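You operate a simulated robot arm through the tools that you are given. There is no shell and no other tool. Be economical: measure what you need, move in short steps, check, and stop when the job is done.

The job below is to be done with a simulated robot arm. You get a single attempt, and the scene is never put back.

JOB
Close the white beaker with the gold ribbed lid in the small dark press.
Fine: seat the beaker, seat the lid, press the black stub handle down with fingers clear and raise it again.

Only the result counts: the job must be done as asked and must still hold three seconds after the hand-in. Knocking over, shifting, dropping, spilling or breaking anything else fails it. A push-on lid holds only when it is set on centred and level and pressed home; a screw cap is set on level and turned clockwise until tight.

ROBOT AND FRAMES
A 7-joint arm with a two-finger parallel gripper, fixed in place. Base frame: the origin is at the foot of the arm, x ahead of it, y to its left, z up; the work surface is at about z = 85. Readings come in cm, rad, newtons and seconds.
With the tool pointing down near the work surface it reaches from about 30 to 70 cm from the base axis. Its first joint turns from -1.152 to 1.152 rad. Payload 1.57 kg.
The TCP is the grasp point between the finger pads, 3 cm short of the fingertips. In the tool frame z runs along the fingers and y along their closing line. Largest opening 11 cm; finger width 2.4, thickness 1.2; the body of the gripper, 4.8 by 11.2 cm, starts 7.8 cm behind the TCP.
Orientation is that of the tool frame in the base frame, as a unit quaternion [x, y, z, w]. With the fingers straight down and closing along the base's y, the tool's x points along the base's -x, its y along +y and its z along -z.

CONTROLS
- The arm moves only by the tool play_rows. Its argument "rows" is a list of rows, each a list of 7 numbers: the gripper command, from -1 (fully open) to 1 (shut), values between in proportion, then the shift along the tool's x, y, z in cm, then the turn, a rotation vector about the tool's x, y, z in rad. In form: [[claw, x, y, z, ax, ay, az], ...]. A call has 1 to 10 rows; each row is the pose to reach, as a shift and turn from the pose commanded when the call began, along the tool's axes at that moment. A row lasts 0.2 s, in which the tool goes at most 5 cm and 0.15 rad; a call with a longer step from one row to the next is refused whole, and so is a gripper value outside its range. Where a pose cannot be reached the arm comes as near as it can. A force on the tool above 90 N (or 10 N above the force at the start of the call, whichever is more), or a blocked arm, ends the call early, and 0.2 s more pass. Each finger travels about 10.8 cm/s and halts on what it meets, pressing with about 40 N; the grip force reading is that of the motor and also rises with nothing between the fingers. The clock runs only during rows and for 0.2 s after the last one: add rows that repeat a pose to give the fingers time. The reply holds the time, the measured pose of the TCP, the force on the tool along the base axes, the opening and the grip force, in the units named above and with some noise, and new pictures: "views" is both (left out), scene, wrist or none.
- Cameras (640 x 400 px; columns grow to the right, rows downward): "scene" is fixed at [17.61, -39.97, 140.73]; the picture's right is [0.67, -0.74, 0.00], its down [-0.42, -0.38, -0.83] and it looks along [0.61, 0.55, -0.56] (base axes); focal length 214 px, centre (320, 200). "wrist" rides on the gripper at [7, 1.6, -14.1] in the tool frame; the picture's right is [-0.23, 0.97, 0.00], its down [-0.86, -0.20, -0.48] and it looks along [-0.47, -0.11, 0.88] (tool axes); focal length 222 px, centre (320, 200). There is no depth. A picture from a camera that has moved, and an enlarged one, comes with that camera's place and axes in the base frame and with its lens.
- close_up(camera, box): a new picture of the part [left, top, right, bottom] of that camera's present view, enlarged. It takes no simulated time.
- close_job(): hands the job in; it is judged then, once.

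Work in short steps. Places have to be worked out from the pictures, the camera data and where the tool is seen: move nearer, look again, correct. Check each grasp and each placing, and mend what went wrong. You have 120 turns and 170 pictures in all, those below and enlarged ones among them. Open the gripper and draw the arm clear of the work before you hand the job in, unless the task says otherwise; then end with one line.

The tools are called after "Emit:" by a JSON object that holds its "method" and its "body". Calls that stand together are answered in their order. play_rows: Moves the arm, as the interface text tells. Its arguments: {"type":"object","properties":{"rows":{"type":"array","items":{"type":"array","items":{"type":"number"}}},"views":{"type":"string","enum":["both","scene","wrist","none"]}},"required":["rows"]} The other tools are called the same way: close_up (camera, box) takes an enlarged picture of a part of a camera's view; close_job () hands the job in.

At the start:

```text
time: 0.0
position: [33.11, -14.32, 132.38]
tcp_rot: [0.0, 1.0, 0.0, 0.001]
ft_force: [0.1, 0.2, -0.4]
gripper_width: 11.01
grasp_force: 0.1
```

scene: 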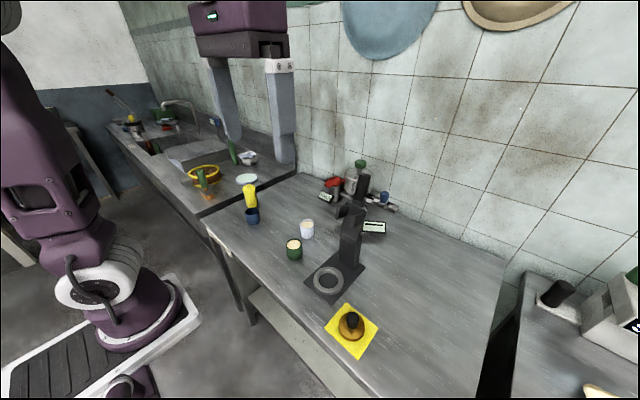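
wrist: 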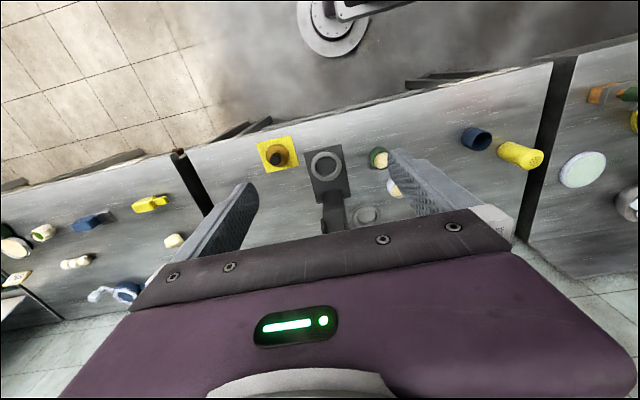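

The scene shows the press, a white beaker near a green one, and a gold lid on a yellow pad. I'll enlarge the work area to measure.

Emit:
{"method": "close_up", "body": {"camera": "scene", "box": [230, 150, 410, 262]}}

Emit:
{"method": "close_up", "body": {"camera": "scene", "box": [280, 250, 420, 360]}}

Emit:
{"method": "close_up", "body": {"camera": "wrist", "box": [240, 120, 420, 240]}}

```text
3.56 times, centred on (320, 206) of scene
camera zoom: at [17.61, -39.97, 140.73], right [0.67, -0.74, 0.0], down [-0.42, -0.38, -0.83], along [0.61, 0.55, -0.56], focal length 763 px, centre (320, 179)
```

zoom: 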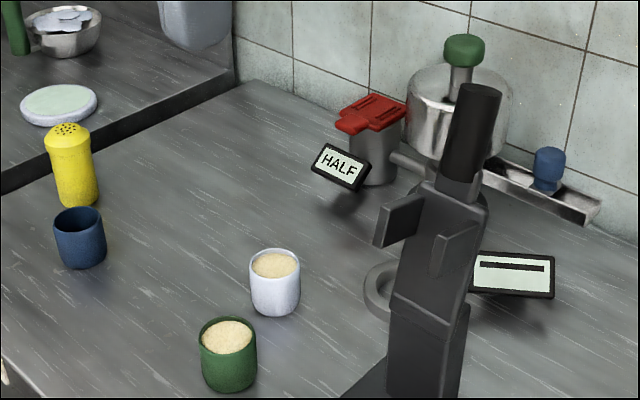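

```text
3.64 times, centred on (350, 305) of scene
camera zoom: at [17.61, -39.97, 140.73], right [0.67, -0.74, 0.0], down [-0.42, -0.38, -0.83], along [0.61, 0.55, -0.56], focal length 780 px, centre (211, -182)
```

zoom: 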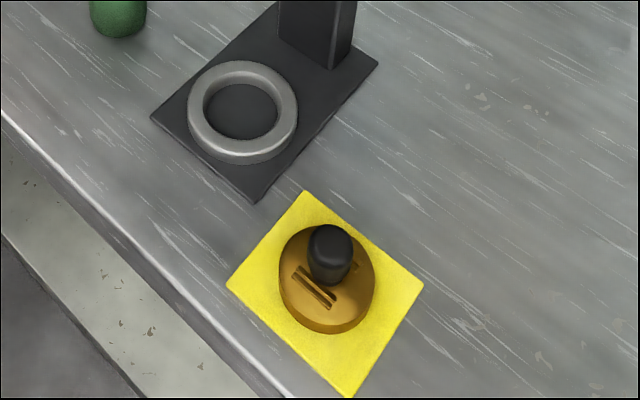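

```text
3.33 times, centred on (330, 180) of wrist
camera zoom: at [26.14, -12.71, 146.57], right [0.23, 0.97, 0.0], down [0.86, -0.2, 0.48], along [0.47, -0.11, -0.88], focal length 740 px, centre (287, 267)
```

zoom: 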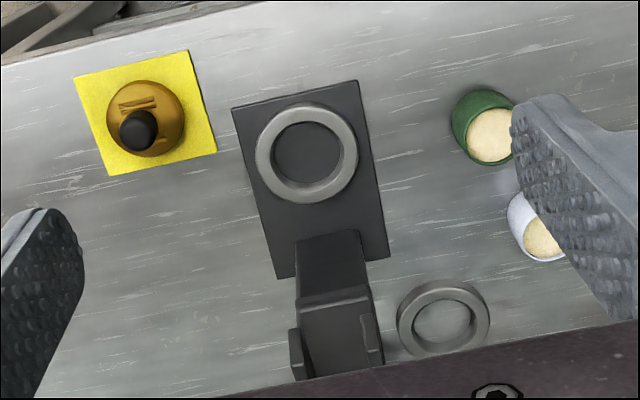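

The press ring is near (47.5, -16.2), the lid near (41.5, -28.6) and the beaker near (58, 3). Next I'll enlarge the press head to see how it works.

Emit:
{"method": "close_up", "body": {"camera": "scene", "box": [310, 165, 390, 215]}}

Emit:
{"method": "close_up", "body": {"camera": "scene", "box": [300, 200, 396, 310]}}

Emit:
{"method": "close_up", "body": {"camera": "scene", "box": [325, 300, 381, 360]}}

```text
8.00 times, centred on (350, 190) of scene
camera zoom: at [17.61, -39.97, 140.73], right [0.67, -0.74, 0.0], down [-0.42, -0.38, -0.83], along [0.61, 0.55, -0.56], focal length 1716 px, centre (80, 280)
```

zoom: 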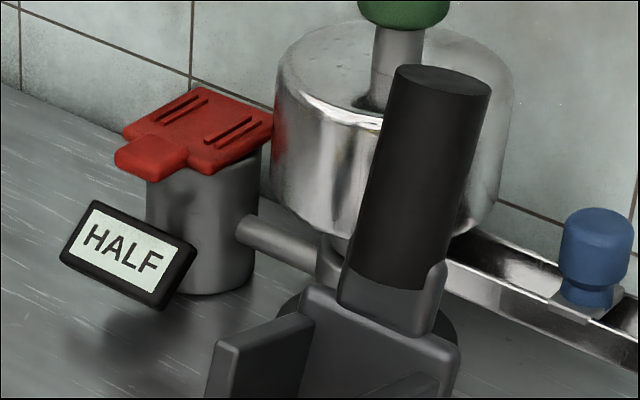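

```text
3.64 times, centred on (348, 255) of scene
camera zoom: at [17.61, -39.97, 140.73], right [0.67, -0.74, 0.0], down [-0.42, -0.38, -0.83], along [0.61, 0.55, -0.56], focal length 780 px, centre (218, 0)
```

zoom: 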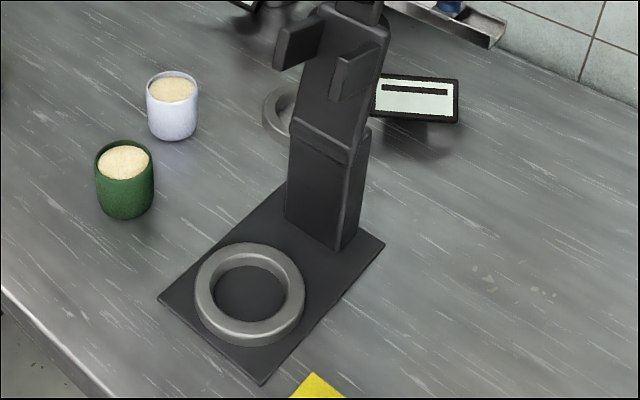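

```text
6.67 times, centred on (353, 330) of scene
camera zoom: at [17.61, -39.97, 140.73], right [0.67, -0.74, 0.0], down [-0.42, -0.38, -0.83], along [0.61, 0.55, -0.56], focal length 1430 px, centre (100, -667)
```

zoom: 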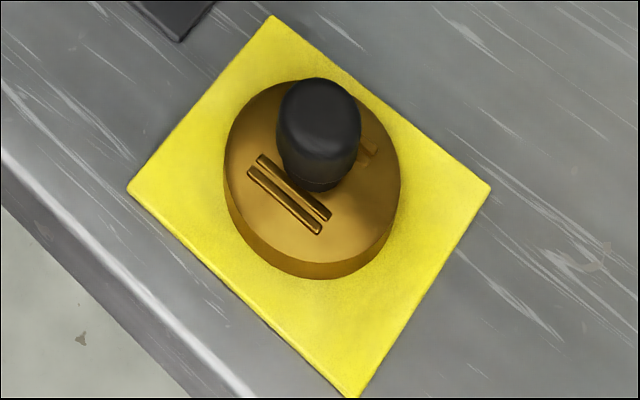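

The arm is hinged on the column near x≈56, z≈95, and its fork folds over toward -x onto the lid, straddling the knob. I'll move above the white beaker for a closer look.

Emit:
{"method": "play_rows", "body": {"rows": [[-1, -2.5, 1.7, 1.6, 0, 0, 0], [-1, -5, 3.3, 3.2, 0, 0, 0], [-1, -7.5, 5, 4.8, 0, 0, 0], [-1, -10, 6.6, 6.4, 0, 0, 0], [-1, -12.5, 8.3, 8, 0, 0, 0], [-1, -15, 10, 9.6, 0, 0, 0], [-1, -17.5, 11.6, 11.2, 0, 0, 0], [-1, -20, 13.3, 12.8, 0, 0, 0], [-1, -22.5, 15, 14.4, 0, 0, 0], [-1, -24.9, 16.6, 16, 0, 0, 0]], "views": "both"}}

```text
time: 2.2
position: [58.11, 2.13, 116.44]
tcp_rot: [0.0, 1.0, 0.0, 0.0]
ft_force: [-0.1, 0.5, 0.4]
gripper_width: 11.0
grasp_force: 0.1
camera wrist: at [51.16, 3.75, 130.64], right [0.23, 0.97, 0.0], down [0.86, -0.2, 0.48], along [0.47, -0.11, -0.88], focal length 222 px, centre (320, 200)
```

scene: 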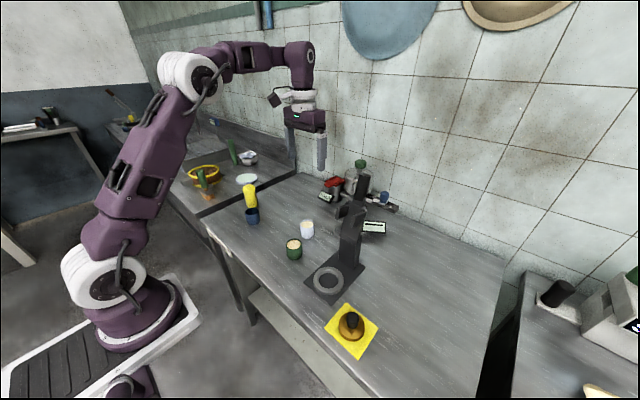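
wrist: 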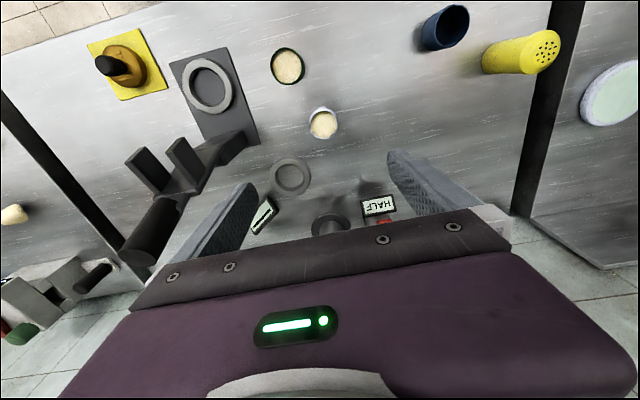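

The beaker's rim projects to about (58, 2.65). I'll enlarge it for precision.

Emit:
{"method": "close_up", "body": {"camera": "wrist", "box": [260, 40, 380, 160]}}

Emit:
{"method": "close_up", "body": {"camera": "wrist", "box": [80, 30, 270, 240]}}

Emit:
{"method": "close_up", "body": {"camera": "scene", "box": [285, 210, 333, 266]}}

```text
3.33 times, centred on (320, 100) of wrist
camera zoom: at [51.16, 3.75, 130.64], right [0.23, 0.97, 0.0], down [0.86, -0.2, 0.48], along [0.47, -0.11, -0.88], focal length 740 px, centre (320, 533)
```

zoom: 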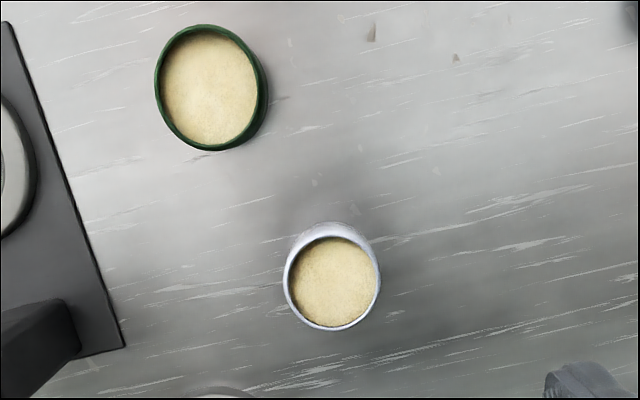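

```text
1.90 times, centred on (175, 135) of wrist
camera zoom: at [51.16, 3.75, 130.64], right [0.23, 0.97, 0.0], down [0.86, -0.2, 0.48], along [0.47, -0.11, -0.88], focal length 423 px, centre (596, 324)
```

zoom: 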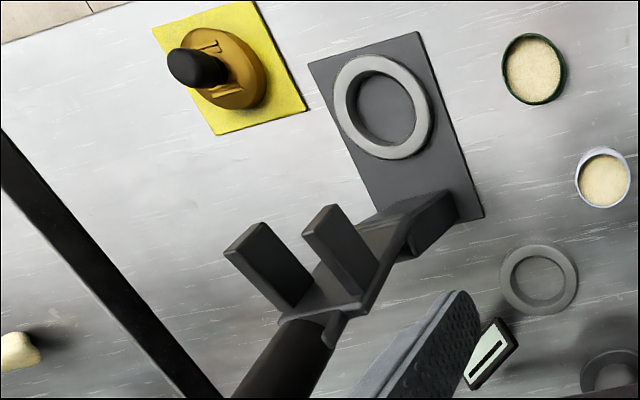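

```text
7.14 times, centred on (309, 238) of scene
camera zoom: at [17.61, -39.97, 140.73], right [0.67, -0.74, 0.0], down [-0.42, -0.38, -0.83], along [0.61, 0.55, -0.56], focal length 1532 px, centre (399, -71)
```

zoom: 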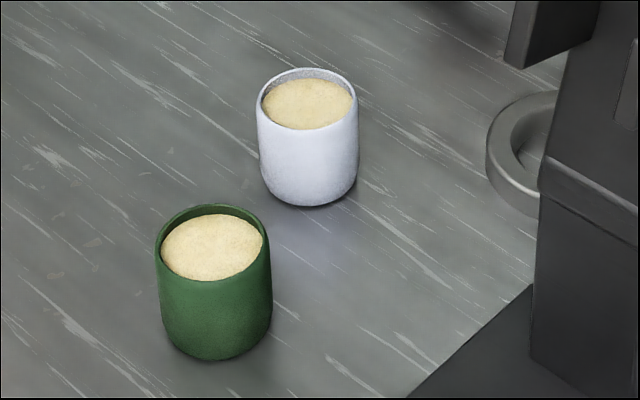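

Both cameras agree the beaker's rim is at about (58.1, 2.7, 90.4), with a diameter near 5. I'll descend over it most of the way and check.

Emit:
{"method": "play_rows", "body": {"rows": [[-1, 0, 0.57, 4, 0, 0, 0], [-1, 0, 0.57, 8, 0, 0, 0], [-1, 0, 0.57, 12, 0, 0, 0], [-1, 0, 0.57, 16, 0, 0, 0], [-1, 0, 0.57, 18.4, 0, 0, 0], [-1, 0, 0.57, 18.4, 0, 0, 0]], "views": "both"}}

```text
time: 3.6
position: [57.97, 2.99, 98.0]
tcp_rot: [0.0, 1.0, -0.001, 0.0]
ft_force: [-0.1, -0.5, -0.2]
gripper_width: 11.02
grasp_force: 0.0
camera wrist: at [51.02, 4.54, 112.12], right [0.23, 0.97, 0.0], down [0.86, -0.2, 0.48], along [0.47, -0.11, -0.88], focal length 222 px, centre (320, 200)
```

scene: 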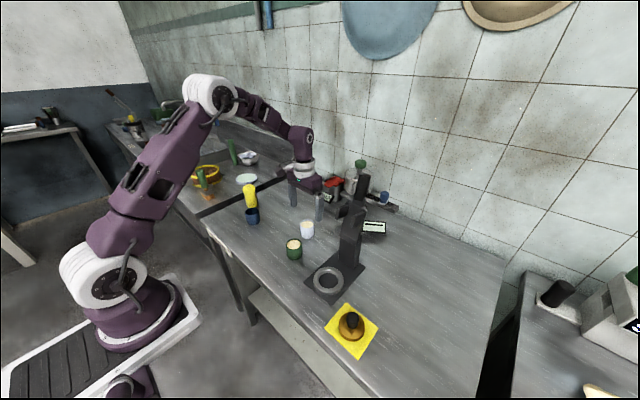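
wrist: 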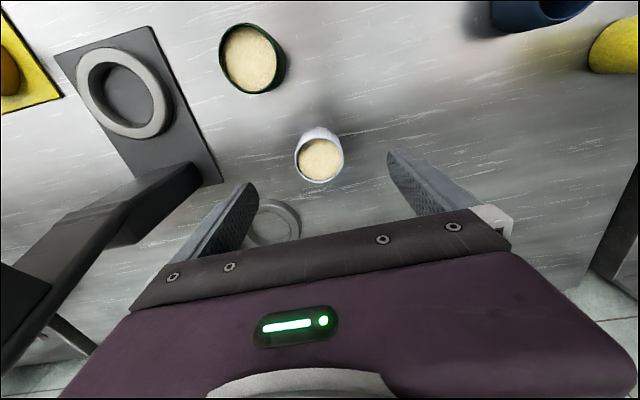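

The beaker is at (58.1, 2.8), centred under the tool. I'll go down to z≈90.2, nearly close, then grip.

Emit:
{"method": "play_rows", "body": {"rows": [[-1, 0, 0, 4, 0, 0, 0], [-1, 0, 0, 7.8, 0, 0, 0], [-1, 0, 0, 7.8, 0, 0, 0], [-0.09, 0, 0, 7.8, 0, 0, 0], [-0.09, 0, 0, 7.8, 0, 0, 0], [0.15, 0, 0, 7.8, 0, 0, 0], [0.4, 0, 0, 7.8, 0, 0, 0], [1, 0, 0, 7.8, 0, 0, 0], [1, 0, 0, 7.8, 0, 0, 0]], "views": "both"}}

```text
time: 5.6
position: [58.1, 2.87, 90.29]
tcp_rot: [-0.001, 1.0, 0.0, 0.0]
ft_force: [0.3, 0.3, -0.1]
gripper_width: 5.06
grasp_force: 40.1
camera wrist: at [51.15, 4.42, 104.41], right [0.23, 0.97, 0.0], down [0.86, -0.2, 0.48], along [0.47, -0.11, -0.88], focal length 222 px, centre (320, 200)
```

scene: 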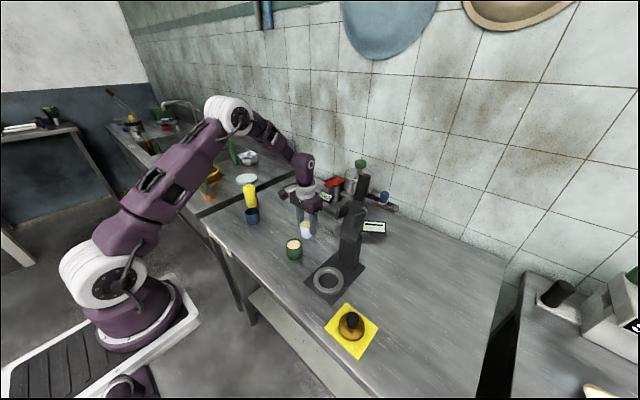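
wrist: 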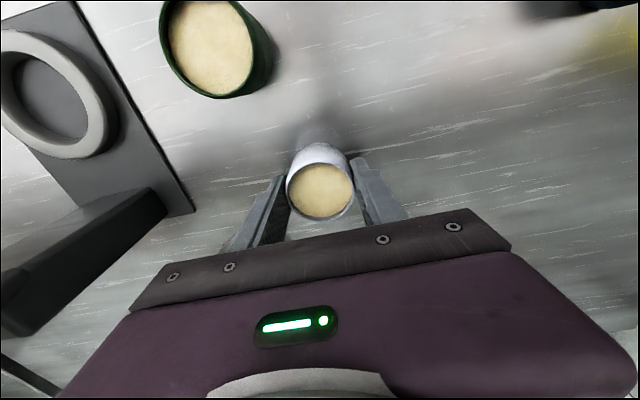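

Grasp holds at 5.06 cm. I'll lift smoothly and back off toward -x before crossing to the press.

Emit:
{"method": "play_rows", "body": {"rows": [[1, 0, 0, -0.8, 0, 0, 0], [1, 0, 0, -2.5, 0, 0, 0], [1, 0, 0, -5, 0, 0, 0], [1, 0, 0, -8, 0, 0, 0], [1, 0.8, 0, -10.8, 0, 0, 0], [1, 2.8, 0, -12.7, 0, 0, 0], [1, 5.6, 0, -13.8, 0, 0, 0], [1, 8.4, 0, -14, 0, 0, 0], [1, 10, 0, -14, 0, 0, 0], [1, 10.6, 0, -14, 0, 0, 0]], "views": "both"}}

Emit:
{"method": "play_rows", "body": {"rows": [[1, 0, -1, 0, 0, 0, 0], [1, 0, -3.2, 0, 0, 0, 0], [1, 0, -6, 0, 0, 0, 0], [1, 0, -9, 0, 0, 0, 0], [1, 0, -12, 0, 0, 0, 0], [1, 0, -15, 0, 0, 0, 0], [1, 0, -17.4, 0, 0, 0, 0], [1, 0, -18.7, 0, 0, 0, 0], [1, 0, -19, 0, 0, 0, 0], [1, 0, -19, 0, 0, 0, 0]], "views": "both"}}

```text
time: 7.8
position: [47.38, 2.83, 104.13]
tcp_rot: [0.0, 1.0, 0.0, 0.0]
ft_force: [-0.2, -0.6, -2.9]
gripper_width: 5.03
grasp_force: 40.6
camera wrist: at [40.35, 4.47, 118.25], right [0.23, 0.97, 0.0], down [0.86, -0.2, 0.48], along [0.47, -0.11, -0.88], focal length 222 px, centre (320, 200)
```

scene: 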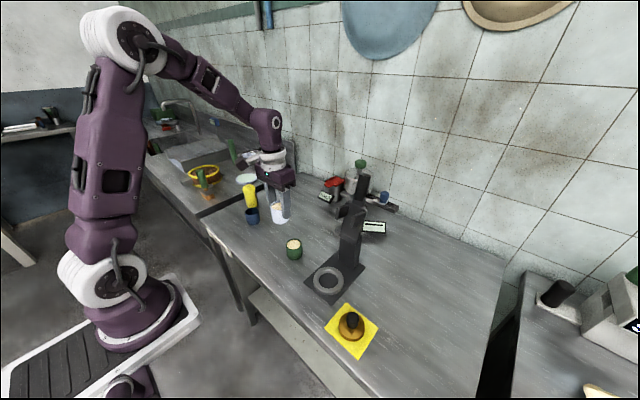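
wrist: 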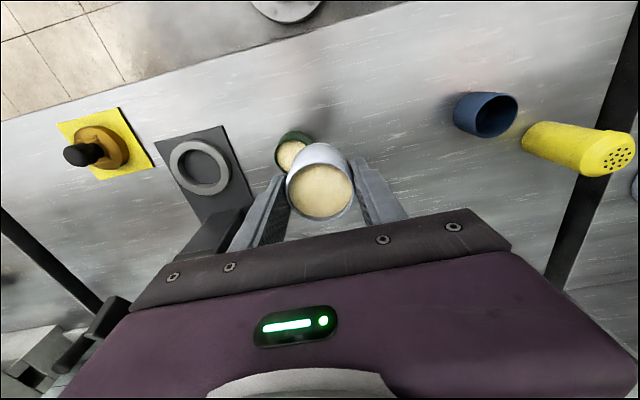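

```text
time: 10.0
position: [47.38, -16.19, 104.11]
tcp_rot: [0.0, 1.0, 0.0, 0.0]
ft_force: [0.0, -0.2, -0.9]
gripper_width: 5.0
grasp_force: 39.6
camera wrist: at [40.43, -14.52, 118.34], right [0.23, 0.97, 0.0], down [0.86, -0.2, 0.48], along [0.47, -0.11, -0.88], focal length 222 px, centre (320, 200)
```

scene: 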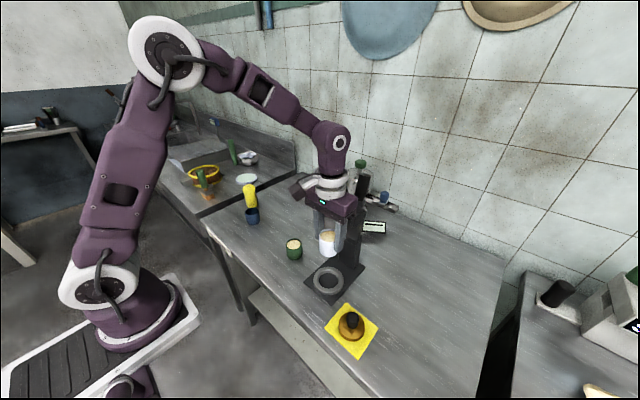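
wrist: 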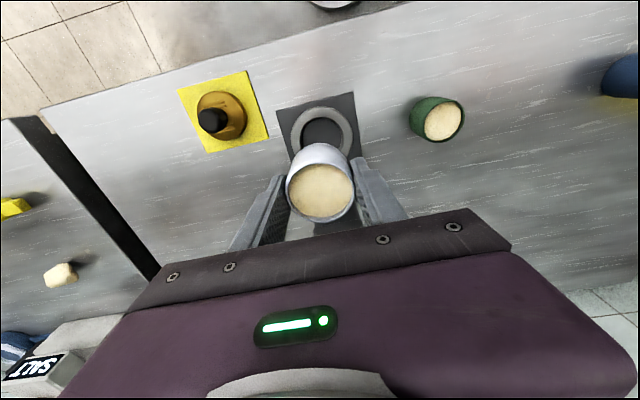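

The beaker is above the press. I'll enlarge both views to pin down the ring centre and the beaker's tilt.

Emit:
{"method": "close_up", "body": {"camera": "wrist", "box": [260, 85, 380, 230]}}

Emit:
{"method": "close_up", "body": {"camera": "scene", "box": [295, 220, 375, 310]}}

```text
2.76 times, centred on (320, 158) of wrist
camera zoom: at [40.43, -14.52, 118.34], right [0.23, 0.97, 0.0], down [0.86, -0.2, 0.48], along [0.47, -0.11, -0.88], focal length 613 px, centre (320, 317)
```

zoom: 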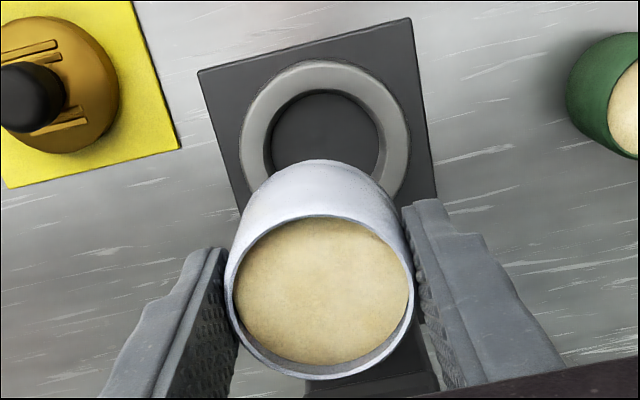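

```text
4.44 times, centred on (335, 265) of scene
camera zoom: at [17.61, -39.97, 140.73], right [0.67, -0.74, 0.0], down [-0.42, -0.38, -0.83], along [0.61, 0.55, -0.56], focal length 953 px, centre (253, -89)
```

zoom: 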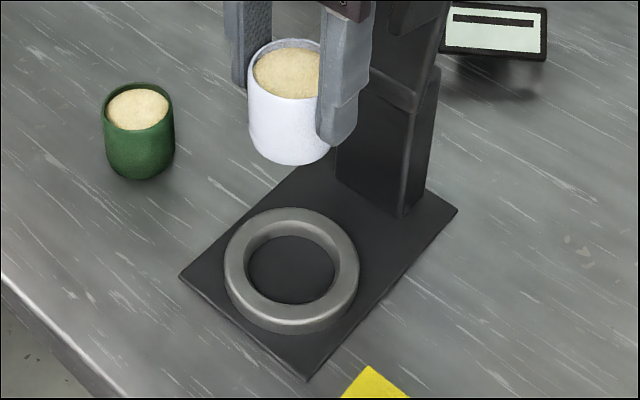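

Ring centre is estimated at about (47.3, -16.1), with an opening of about 5.6–6. I'll lower until the beaker's bottom is just above the ring and compare again.

Emit:
{"method": "play_rows", "body": {"rows": [[1, 0, 0, 2, 0, 0, 0], [1, 0, 0, 5, 0, 0, 0], [1, 0, 0, 8, 0, 0, 0], [1, 0, 0, 10, 0, 0, 0], [1, 0, 0, 10.6, 0, 0, 0], [1, 0, 0, 10.6, 0, 0, 0]], "views": "none"}}

Emit:
{"method": "close_up", "body": {"camera": "wrist", "box": [240, 75, 400, 235]}}

Emit:
{"method": "close_up", "body": {"camera": "scene", "box": [295, 230, 365, 310]}}

```text
time: 11.4
position: [47.29, -16.1, 93.61]
tcp_rot: [0.0, 1.0, 0.0, -0.001]
ft_force: [-0.6, 0.8, -1.6]
gripper_width: 5.02
grasp_force: 40.4
```

```text
2.50 times, centred on (320, 155) of wrist
camera zoom: at [40.36, -14.53, 107.77], right [0.23, 0.97, 0.0], down [0.86, -0.2, 0.48], along [0.47, -0.11, -0.88], focal length 555 px, centre (320, 312)
```

zoom: 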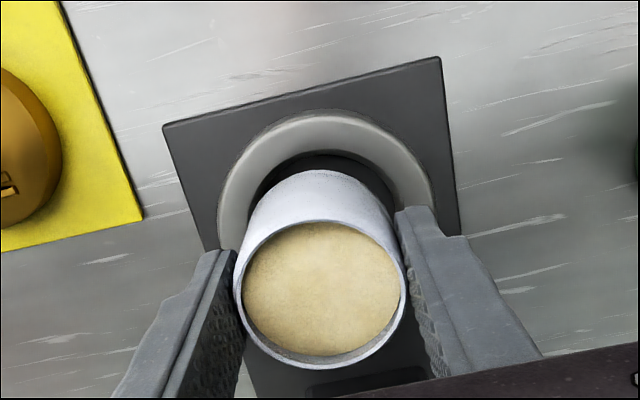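

```text
5.00 times, centred on (330, 270) of scene
camera zoom: at [17.61, -39.97, 140.73], right [0.67, -0.74, 0.0], down [-0.42, -0.38, -0.83], along [0.61, 0.55, -0.56], focal length 1072 px, centre (270, -150)
```

zoom: 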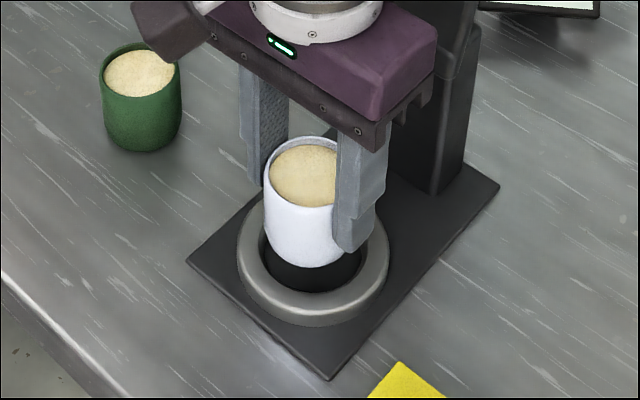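

The beaker lines up with the ring to within a few mm. I'll shift 0.15 cm toward +x and lower gently in small steps, watching the force.

Emit:
{"method": "play_rows", "body": {"rows": [[1, -0.15, 0.05, 0.5, 0, 0, 0], [1, -0.15, 0.05, 1.1, 0, 0, 0], [1, -0.15, 0.05, 1.6, 0, 0, 0], [1, -0.15, 0.05, 2.0, 0, 0, 0], [1, -0.15, 0.05, 2.0, 0, 0, 0]], "views": "none"}}

Emit:
{"method": "close_up", "body": {"camera": "wrist", "box": [240, 75, 400, 235]}}

Emit:
{"method": "close_up", "body": {"camera": "scene", "box": [295, 230, 365, 310]}}

```text
time: 12.6
position: [47.59, -16.07, 91.58]
tcp_rot: [0.001, 1.0, 0.0, -0.001]
ft_force: [0.2, 0.4, -1.7]
gripper_width: 5.02
grasp_force: 40.2
```

```text
2.50 times, centred on (320, 155) of wrist
camera zoom: at [40.66, -14.48, 105.75], right [0.23, 0.97, 0.0], down [0.86, -0.2, 0.48], along [0.47, -0.11, -0.88], focal length 555 px, centre (320, 312)
```

zoom: 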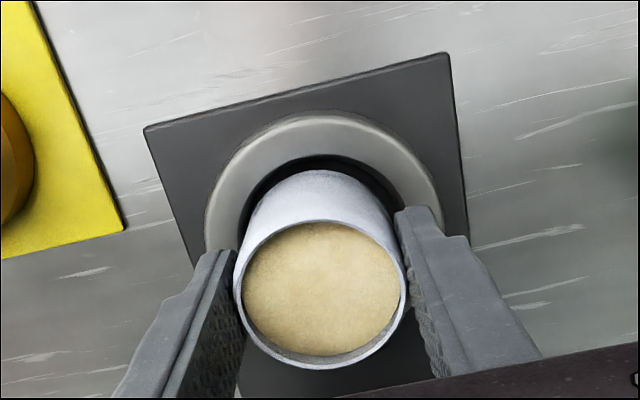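

```text
5.00 times, centred on (330, 270) of scene
camera zoom: at [17.61, -39.97, 140.73], right [0.67, -0.74, 0.0], down [-0.42, -0.38, -0.83], along [0.61, 0.55, -0.56], focal length 1072 px, centre (270, -150)
```

zoom: 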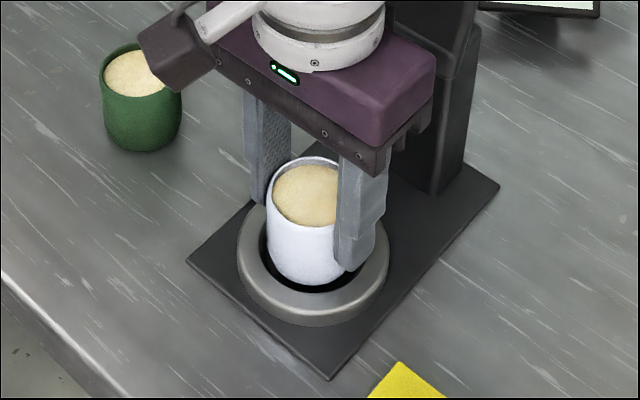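

The beaker is entering the ring and no contact shows yet. I'll continue down in finer steps.

Emit:
{"method": "play_rows", "body": {"rows": [[1, 0, 0, 0.3, 0, 0, 0], [1, 0, 0, 0.5, 0, 0, 0], [1, 0, 0, 0.6, 0, 0, 0], [1, 0, 0, 0.6, 0, 0, 0]], "views": "none"}}

Emit:
{"method": "close_up", "body": {"camera": "scene", "box": [295, 230, 365, 310]}}

```text
time: 13.6
position: [47.69, -16.09, 90.93]
tcp_rot: [0.0, 1.0, 0.0, 0.001]
ft_force: [8.6, -0.6, -0.2]
gripper_width: 5.01
grasp_force: 40.3
```

```text
5.00 times, centred on (330, 270) of scene
camera zoom: at [17.63, -39.97, 140.72], right [0.67, -0.74, 0.0], down [-0.42, -0.38, -0.83], along [0.61, 0.55, -0.56], focal length 1072 px, centre (270, -150)
```

zoom: 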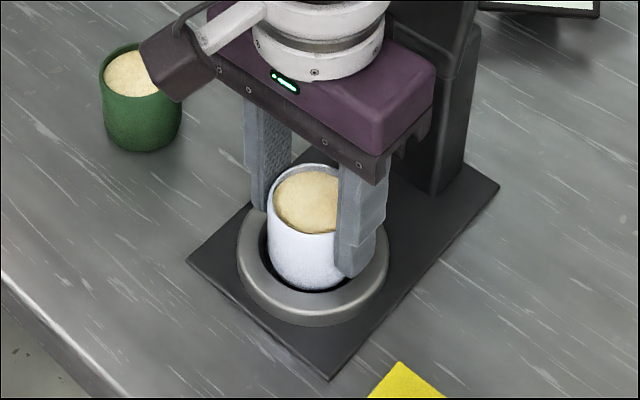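

A sideways force of +8.6 N in x means the beaker touches the ring's near side. I'll ease it +x by 0.25 and continue.

Emit:
{"method": "play_rows", "body": {"rows": [[1, -0.25, 0, 0, 0, 0, 0], [1, -0.25, 0, 0, 0, 0, 0]], "views": "none"}}

Emit:
{"method": "play_rows", "body": {"rows": [[1, 0, 0, 0.15, 0, 0, 0], [1, 0, 0, 0.15, 0, 0, 0]], "views": "none"}}

```text
time: 14.2
position: [47.64, -16.15, 90.98]
tcp_rot: [0.001, 1.0, -0.001, -0.001]
ft_force: [-0.6, 0.2, -0.8]
gripper_width: 5.03
grasp_force: 39.8
```

```text
time: 14.8
position: [47.76, -16.2, 90.81]
tcp_rot: [-0.001, 1.0, 0.0, -0.001]
ft_force: [-0.4, 0.0, -1.4]
gripper_width: 5.0
grasp_force: 40.0
```

The side force is gone and the beaker still hangs freely. I'll continue down to contact.

Emit:
{"method": "play_rows", "body": {"rows": [[1, 0, 0, 0.15, 0, 0, 0], [1, 0, 0, 0.15, 0, 0, 0]], "views": "none"}}

Emit:
{"method": "play_rows", "body": {"rows": [[1, 0, 0, 0.1, 0, 0, 0], [1, 0, 0, 0.1, 0, 0, 0]], "views": "scene"}}

```text
time: 15.4
position: [47.8, -16.16, 90.6]
tcp_rot: [-0.001, 1.0, 0.0, 0.0]
ft_force: [0.5, 0.3, -1.0]
gripper_width: 5.0
grasp_force: 40.1
```

```text
time: 16.0
position: [47.83, -16.09, 90.54]
tcp_rot: [0.0, 1.0, 0.001, -0.001]
ft_force: [0.7, 0.6, -1.3]
gripper_width: 5.01
grasp_force: 40.5
```

scene: 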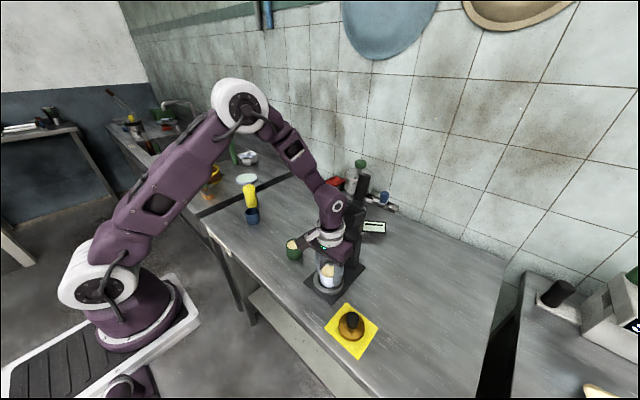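

Still no support force. I'll go down another 0.1, twice.

Emit:
{"method": "play_rows", "body": {"rows": [[1, 0, 0, 0.1, 0, 0, 0], [1, 0, 0, 0.1, 0, 0, 0]], "views": "none"}}

Emit:
{"method": "close_up", "body": {"camera": "scene", "box": [305, 240, 355, 300]}}

Emit:
{"method": "close_up", "body": {"camera": "wrist", "box": [240, 75, 400, 235]}}

```text
time: 16.6
position: [47.85, -16.26, 90.56]
tcp_rot: [0.0, 1.0, -0.001, -0.001]
ft_force: [0.2, 0.0, -0.9]
gripper_width: 5.02
grasp_force: 40.0
```

```text
6.67 times, centred on (330, 270) of scene
camera zoom: at [17.61, -39.97, 140.73], right [0.67, -0.74, 0.0], down [-0.42, -0.38, -0.83], along [0.61, 0.55, -0.56], focal length 1430 px, centre (253, -267)
```

zoom: 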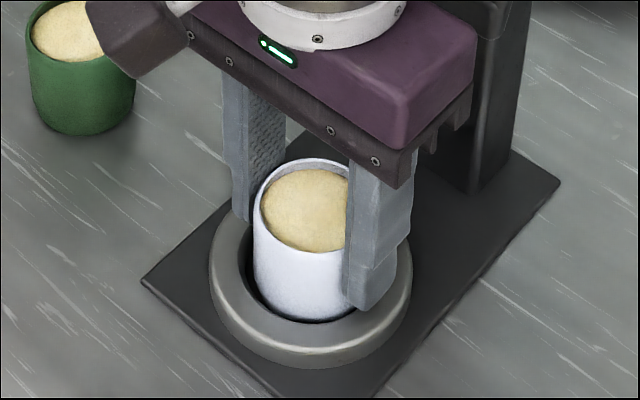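

```text
2.50 times, centred on (320, 155) of wrist
camera zoom: at [40.83, -14.59, 104.63], right [0.23, 0.97, 0.0], down [0.86, -0.2, 0.48], along [0.47, -0.11, -0.88], focal length 555 px, centre (320, 312)
```

zoom: 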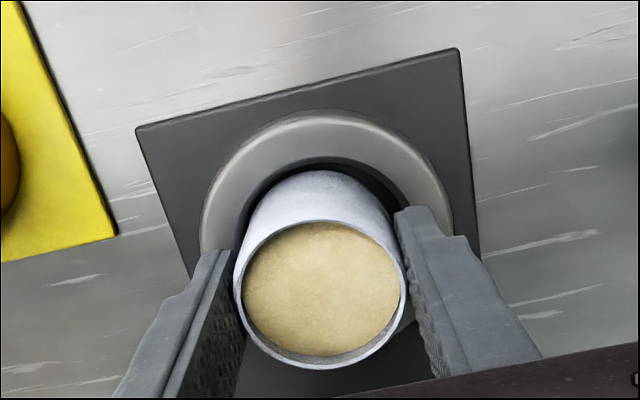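

Commanded height is about 0.4 above table level, so the plate should be close. I'll step on.

Emit:
{"method": "play_rows", "body": {"rows": [[1, 0, 0, 0.1, 0, 0, 0], [1, 0, 0, 0.1, 0, 0, 0]], "views": "none"}}

Emit:
{"method": "play_rows", "body": {"rows": [[1, 0, 0, 0.1, 0, 0, 0], [1, 0, 0, 0.1, 0, 0, 0]], "views": "none"}}

```text
time: 17.2
position: [47.87, -16.05, 90.44]
tcp_rot: [0.0, 1.0, 0.0, 0.0]
ft_force: [0.0, 0.1, -1.8]
gripper_width: 5.0
grasp_force: 39.5
```

```text
time: 17.8
position: [47.73, -16.07, 90.38]
tcp_rot: [0.0, 1.0, 0.0, 0.0]
ft_force: [-0.2, 0.7, -1.3]
gripper_width: 5.0
grasp_force: 40.2
```

Emit:
{"method": "play_rows", "body": {"rows": [[1, 0, 0, 0.1, 0, 0, 0], [1, 0, 0, 0.1, 0, 0, 0]], "views": "none"}}

Emit:
{"method": "close_up", "body": {"camera": "scene", "box": [315, 258, 350, 300]}}

```text
time: 18.4
position: [47.74, -16.22, 90.33]
tcp_rot: [0.0, 1.0, -0.001, 0.0]
ft_force: [0.9, -0.3, -0.2]
gripper_width: 4.99
grasp_force: 40.5
```

```text
9.52 times, centred on (332, 279) of scene
camera zoom: at [17.61, -39.97, 140.73], right [0.67, -0.74, 0.0], down [-0.42, -0.38, -0.83], along [0.61, 0.55, -0.56], focal length 2043 px, centre (201, -552)
```

zoom: 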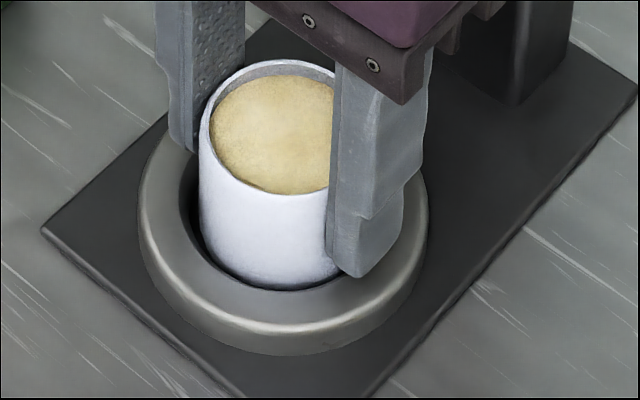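

The weight is starting to unload (Fz -0.2). One more small step should confirm contact.

Emit:
{"method": "play_rows", "body": {"rows": [[1, 0, 0, 0.12, 0, 0, 0], [1, 0, 0, 0.12, 0, 0, 0]], "views": "none"}}

```text
time: 19.0
position: [47.74, -16.18, 90.21]
tcp_rot: [0.0, 1.0, 0.0, 0.0]
ft_force: [-5.1, 2.7, 15.2]
gripper_width: 5.03
grasp_force: 40.1
```

Contact at 15 N: the beaker is seated. I'll release slowly and rise.

Emit:
{"method": "play_rows", "body": {"rows": [[1, 0.05, 0.02, -0.06, 0, 0, 0], [0.05, 0.05, 0.02, -0.06, 0, 0, 0], [-0.1, 0.05, 0.02, -0.06, 0, 0, 0], [-0.3, 0.05, 0.02, -0.06, 0, 0, 0], [-0.3, 0.05, 0.02, -0.06, 0, 0, 0], [-0.3, 0.05, 0, -3, 0, 0, 0], [-0.3, 0.05, 0, -7, 0, 0, 0], [-0.3, 0.5, 0, -11, 0, 0, 0], [-0.3, 2, 0, -14, 0, 0, 0], [-0.3, 2, 0, -14, 0, 0, 0]], "views": "both"}}

Emit:
{"method": "close_up", "body": {"camera": "scene", "box": [305, 240, 355, 300]}}

Emit:
{"method": "close_up", "body": {"camera": "wrist", "box": [240, 75, 400, 235]}}

```text
time: 21.2
position: [46.11, -15.92, 104.21]
tcp_rot: [0.0, 1.0, 0.0, 0.001]
ft_force: [-0.2, 0.2, -0.6]
gripper_width: 7.16
grasp_force: 0.0
camera wrist: at [39.05, -14.33, 118.31], right [0.23, 0.97, 0.0], down [0.86, -0.2, 0.48], along [0.47, -0.11, -0.88], focal length 222 px, centre (320, 200)
```

scene: 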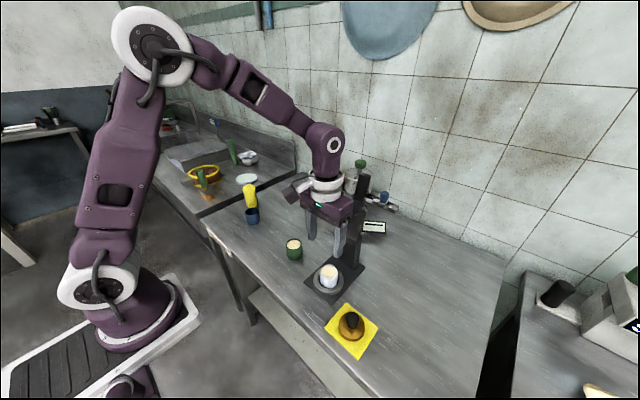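
wrist: 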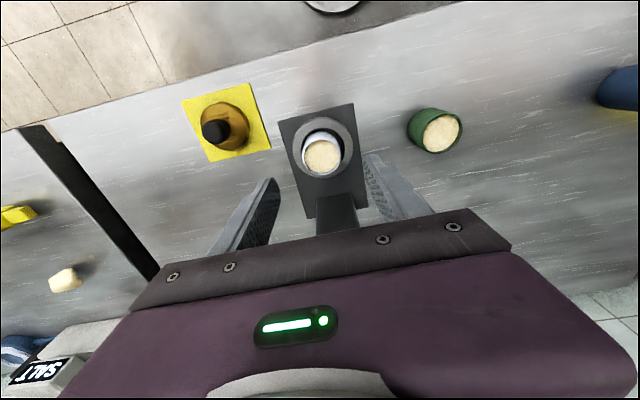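

```text
6.67 times, centred on (330, 270) of scene
camera zoom: at [17.61, -39.97, 140.73], right [0.67, -0.74, 0.0], down [-0.42, -0.38, -0.83], along [0.61, 0.55, -0.56], focal length 1430 px, centre (253, -267)
```

zoom: 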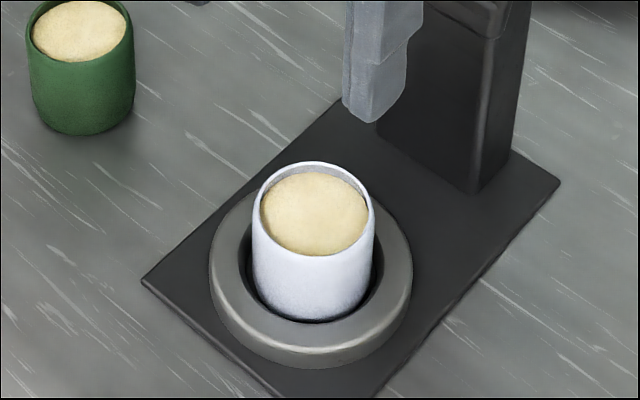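

```text
2.50 times, centred on (320, 155) of wrist
camera zoom: at [39.05, -14.33, 118.31], right [0.23, 0.97, 0.0], down [0.86, -0.2, 0.48], along [0.47, -0.11, -0.88], focal length 555 px, centre (320, 312)
```

zoom: 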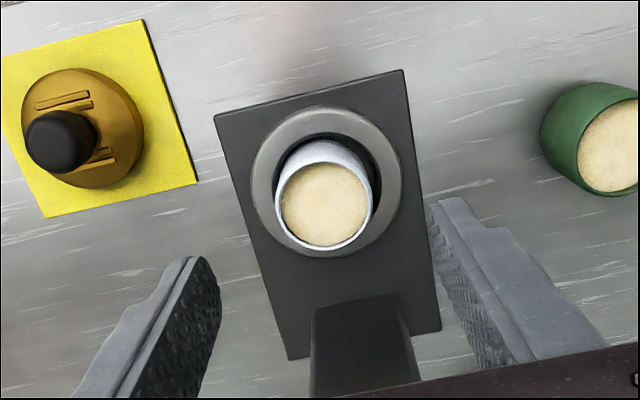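

The beaker sits level in the ring, centred near (47.7, -16.2). Next I'll move over the lid at about (41.6, -28.4).

Emit:
{"method": "play_rows", "body": {"rows": [[-0.3, 1.5, -4, 0, 0, 0, 0], [-0.3, 3, -8, 0, 0, 0, 0], [-0.3, 4.5, -12, 0, 0, 0, 0], [-0.3, 4.5, -12.5, 2, 0, 0, 0], [-0.3, 4.5, -12.5, 4, 0, 0, 0], [-0.3, 4.5, -12.5, 4, 0, 0, 0]], "views": "both"}}

Emit:
{"method": "close_up", "body": {"camera": "wrist", "box": [240, 75, 400, 235]}}

Emit:
{"method": "close_up", "body": {"camera": "scene", "box": [320, 290, 380, 360]}}

```text
time: 22.6
position: [41.24, -28.54, 100.04]
tcp_rot: [0.0, 1.0, 0.0, 0.001]
ft_force: [0.7, 1.0, 0.3]
gripper_width: 7.15
grasp_force: 0.1
camera wrist: at [34.24, -26.96, 114.17], right [0.23, 0.97, 0.0], down [0.86, -0.2, 0.48], along [0.47, -0.11, -0.88], focal length 222 px, centre (320, 200)
```

scene: 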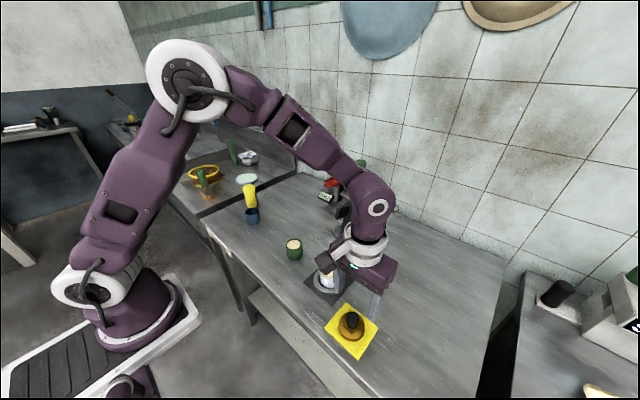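
wrist: 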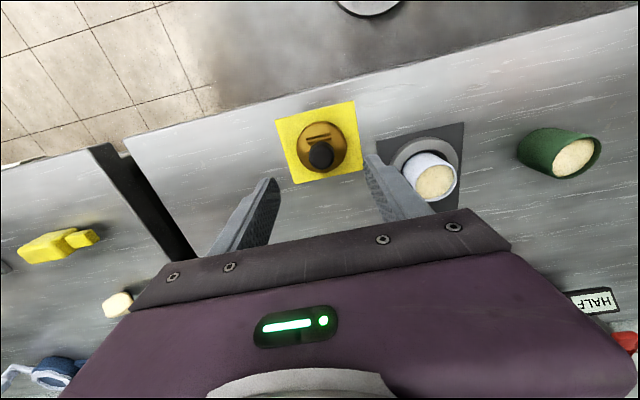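

```text
2.50 times, centred on (320, 155) of wrist
camera zoom: at [34.24, -26.96, 114.17], right [0.23, 0.97, 0.0], down [0.86, -0.2, 0.48], along [0.47, -0.11, -0.88], focal length 555 px, centre (320, 312)
```

zoom: 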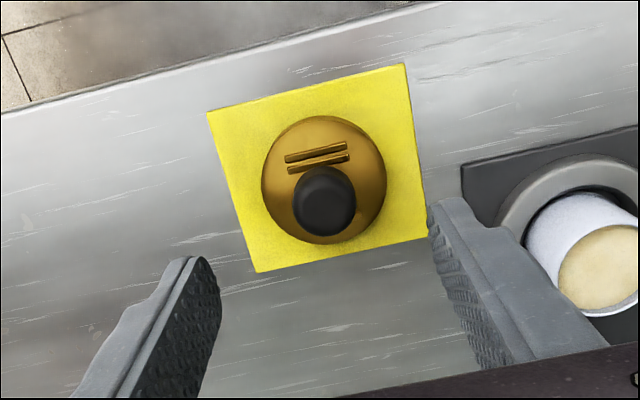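

```text
5.71 times, centred on (350, 325) of scene
camera zoom: at [17.61, -39.97, 140.73], right [0.67, -0.74, 0.0], down [-0.42, -0.38, -0.83], along [0.61, 0.55, -0.56], focal length 1226 px, centre (149, -514)
```

zoom: 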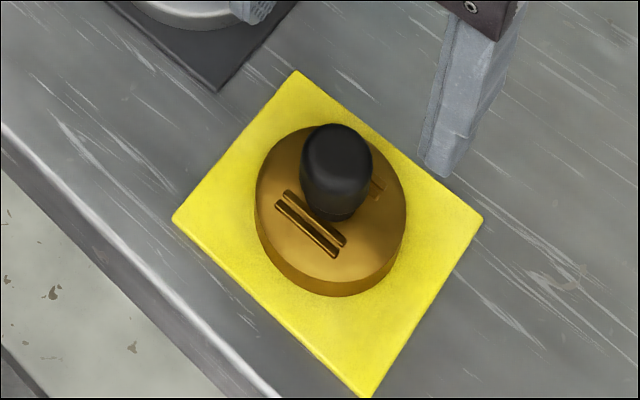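

The knob is centred at about (41.65, -28.5), 2.8 wide with its top near z≈90.5. I'll descend around it, keeping fingertips above the lid disc, and grip.

Emit:
{"method": "play_rows", "body": {"rows": [[-0.3, -0.4, 0, 3, 0, 0, 0], [-0.3, -0.4, 0, 6, 0, 0, 0], [-0.3, -0.4, 0, 8, 0, 0, 0], [-0.3, -0.4, 0, 9, 0, 0, 0], [-0.3, -0.4, 0, 9, 0, 0, 0]], "views": "none"}}

Emit:
{"method": "close_up", "body": {"camera": "scene", "box": [320, 290, 380, 360]}}

Emit:
{"method": "close_up", "body": {"camera": "wrist", "box": [240, 75, 400, 235]}}

```text
time: 23.8
position: [41.58, -28.58, 91.12]
tcp_rot: [0.0, 1.0, 0.0, 0.0]
ft_force: [-1.1, -0.6, 0.2]
gripper_width: 7.11
grasp_force: 0.0
```

```text
5.71 times, centred on (350, 325) of scene
camera zoom: at [17.61, -39.97, 140.73], right [0.67, -0.74, 0.0], down [-0.42, -0.38, -0.83], along [0.61, 0.55, -0.56], focal length 1226 px, centre (149, -514)
```

zoom: 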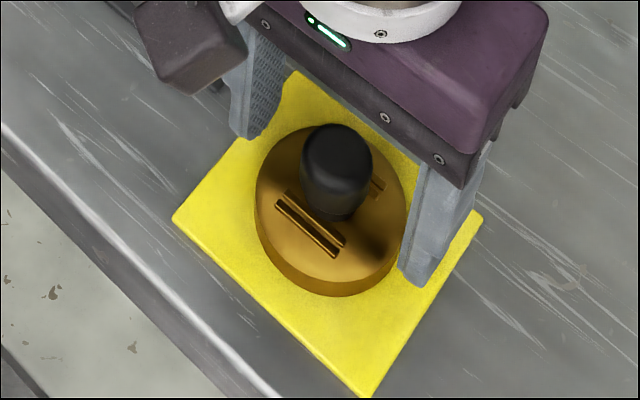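

```text
2.50 times, centred on (320, 155) of wrist
camera zoom: at [34.69, -27.02, 105.27], right [0.23, 0.97, 0.0], down [0.86, -0.2, 0.48], along [0.47, -0.11, -0.88], focal length 555 px, centre (320, 312)
```

zoom: 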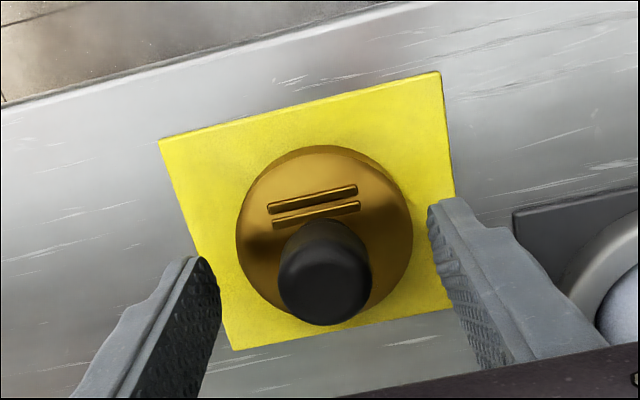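

Centred on the knob. Closing gradually.

Emit:
{"method": "play_rows", "body": {"rows": [[0.2, 0, 0, 0, 0, 0, 0], [0.4, 0, 0, 0, 0, 0, 0], [0.6, 0, 0, 0, 0, 0, 0], [1, 0, 0, 0, 0, 0, 0], [1, 0, 0, 0, 0, 0, 0], [1, 0, 0, -1, 0, 0, 0], [1, 0, 0, -3, 0, 0, 0], [1, 0, 0, -3, 0, 0, 0]], "views": "scene"}}

Emit:
{"method": "close_up", "body": {"camera": "scene", "box": [320, 285, 380, 355]}}

Emit:
{"method": "close_up", "body": {"camera": "wrist", "box": [240, 75, 400, 235]}}

```text
time: 25.6
position: [41.68, -28.55, 94.19]
tcp_rot: [0.0, 1.0, 0.0, 0.0]
ft_force: [0.7, -0.6, 0.1]
gripper_width: 2.57
grasp_force: 36.8
```

scene: 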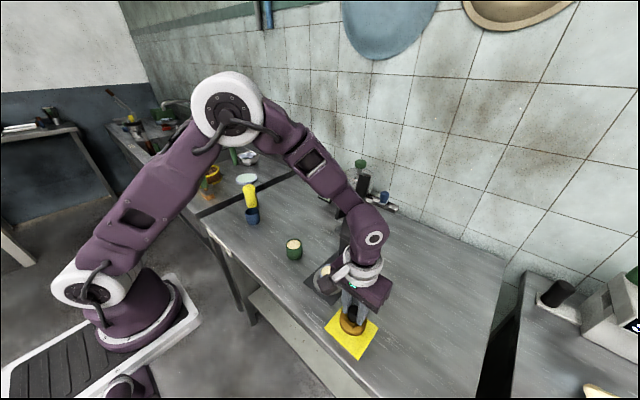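

```text
5.71 times, centred on (350, 320) of scene
camera zoom: at [17.61, -39.97, 140.73], right [0.67, -0.74, 0.0], down [-0.42, -0.38, -0.83], along [0.61, 0.55, -0.56], focal length 1226 px, centre (149, -486)
```

zoom: 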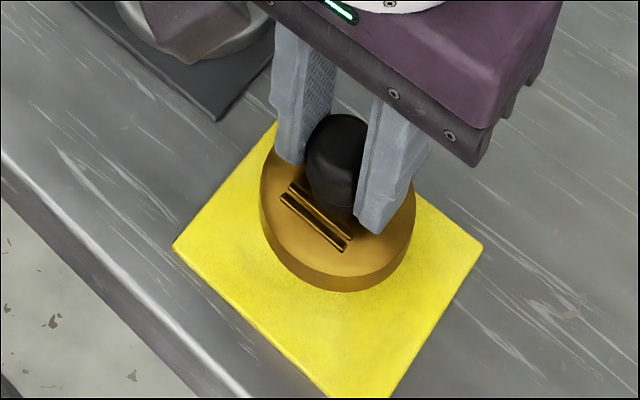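

```text
2.50 times, centred on (320, 155) of wrist
camera zoom: at [34.7, -26.95, 108.31], right [0.23, 0.97, 0.0], down [0.86, -0.2, 0.48], along [0.47, -0.11, -0.88], focal length 555 px, centre (320, 312)
```

zoom: 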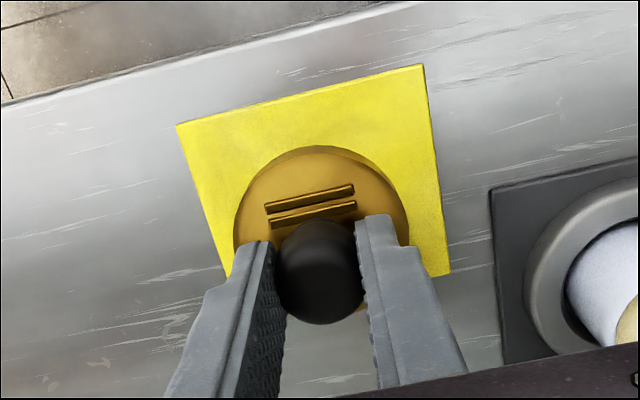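

The lid is lifted level (grip 2.57). I'll raise it and carry it to above the beaker.

Emit:
{"method": "play_rows", "body": {"rows": [[1, 0, 0, -2, 0, 0, 0], [1, 0, 0, -5, 0, 0, 0], [1, 0, 0, -8, 0, 0, 0], [1, -1, 1.5, -10, 0, 0, 0], [1, -2.5, 4.5, -10, 0, 0, 0], [1, -4, 7.5, -10, 0, 0, 0], [1, -5.3, 10, -10, 0, 0, 0], [1, -5.9, 11.8, -10, 0, 0, 0], [1, -6.05, 12.35, -10, 0, 0, 0], [1, -6.05, 12.35, -10, 0, 0, 0]], "views": "both"}}

Emit:
{"method": "close_up", "body": {"camera": "wrist", "box": [240, 75, 400, 235]}}

Emit:
{"method": "close_up", "body": {"camera": "scene", "box": [300, 220, 364, 300]}}

```text
time: 27.8
position: [47.55, -16.18, 104.28]
tcp_rot: [0.001, 1.0, 0.001, 0.0]
ft_force: [0.2, 0.5, -0.9]
gripper_width: 2.57
grasp_force: 37.1
camera wrist: at [40.57, -14.65, 118.41], right [0.23, 0.97, 0.0], down [0.86, -0.2, 0.48], along [0.47, -0.11, -0.88], focal length 222 px, centre (320, 200)
```

scene: 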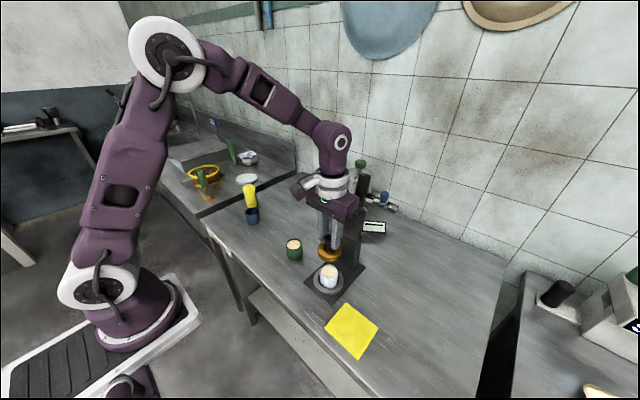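
wrist: 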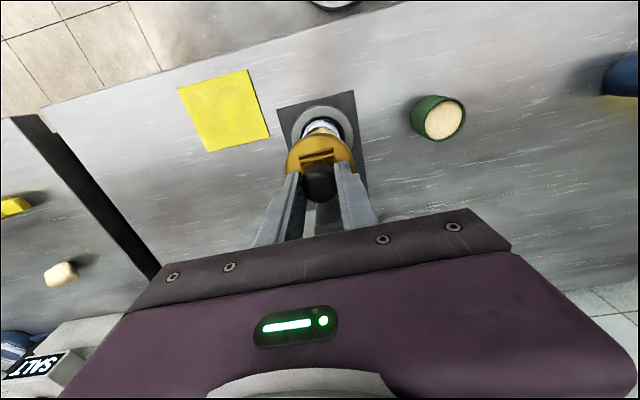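

```text
2.50 times, centred on (320, 155) of wrist
camera zoom: at [40.57, -14.65, 118.41], right [0.23, 0.97, 0.0], down [0.86, -0.2, 0.48], along [0.47, -0.11, -0.88], focal length 555 px, centre (320, 312)
```

zoom: 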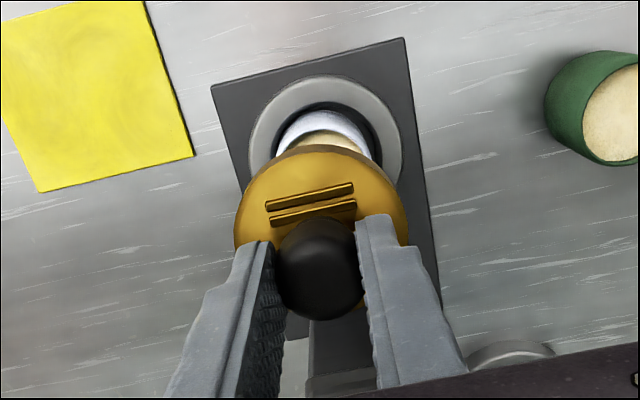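

```text
5.00 times, centred on (332, 260) of scene
camera zoom: at [17.61, -39.97, 140.73], right [0.67, -0.74, 0.0], down [-0.42, -0.38, -0.83], along [0.61, 0.55, -0.56], focal length 1072 px, centre (260, -100)
```

zoom: 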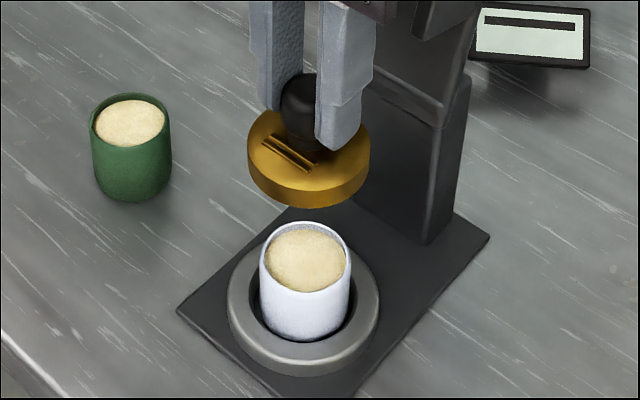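

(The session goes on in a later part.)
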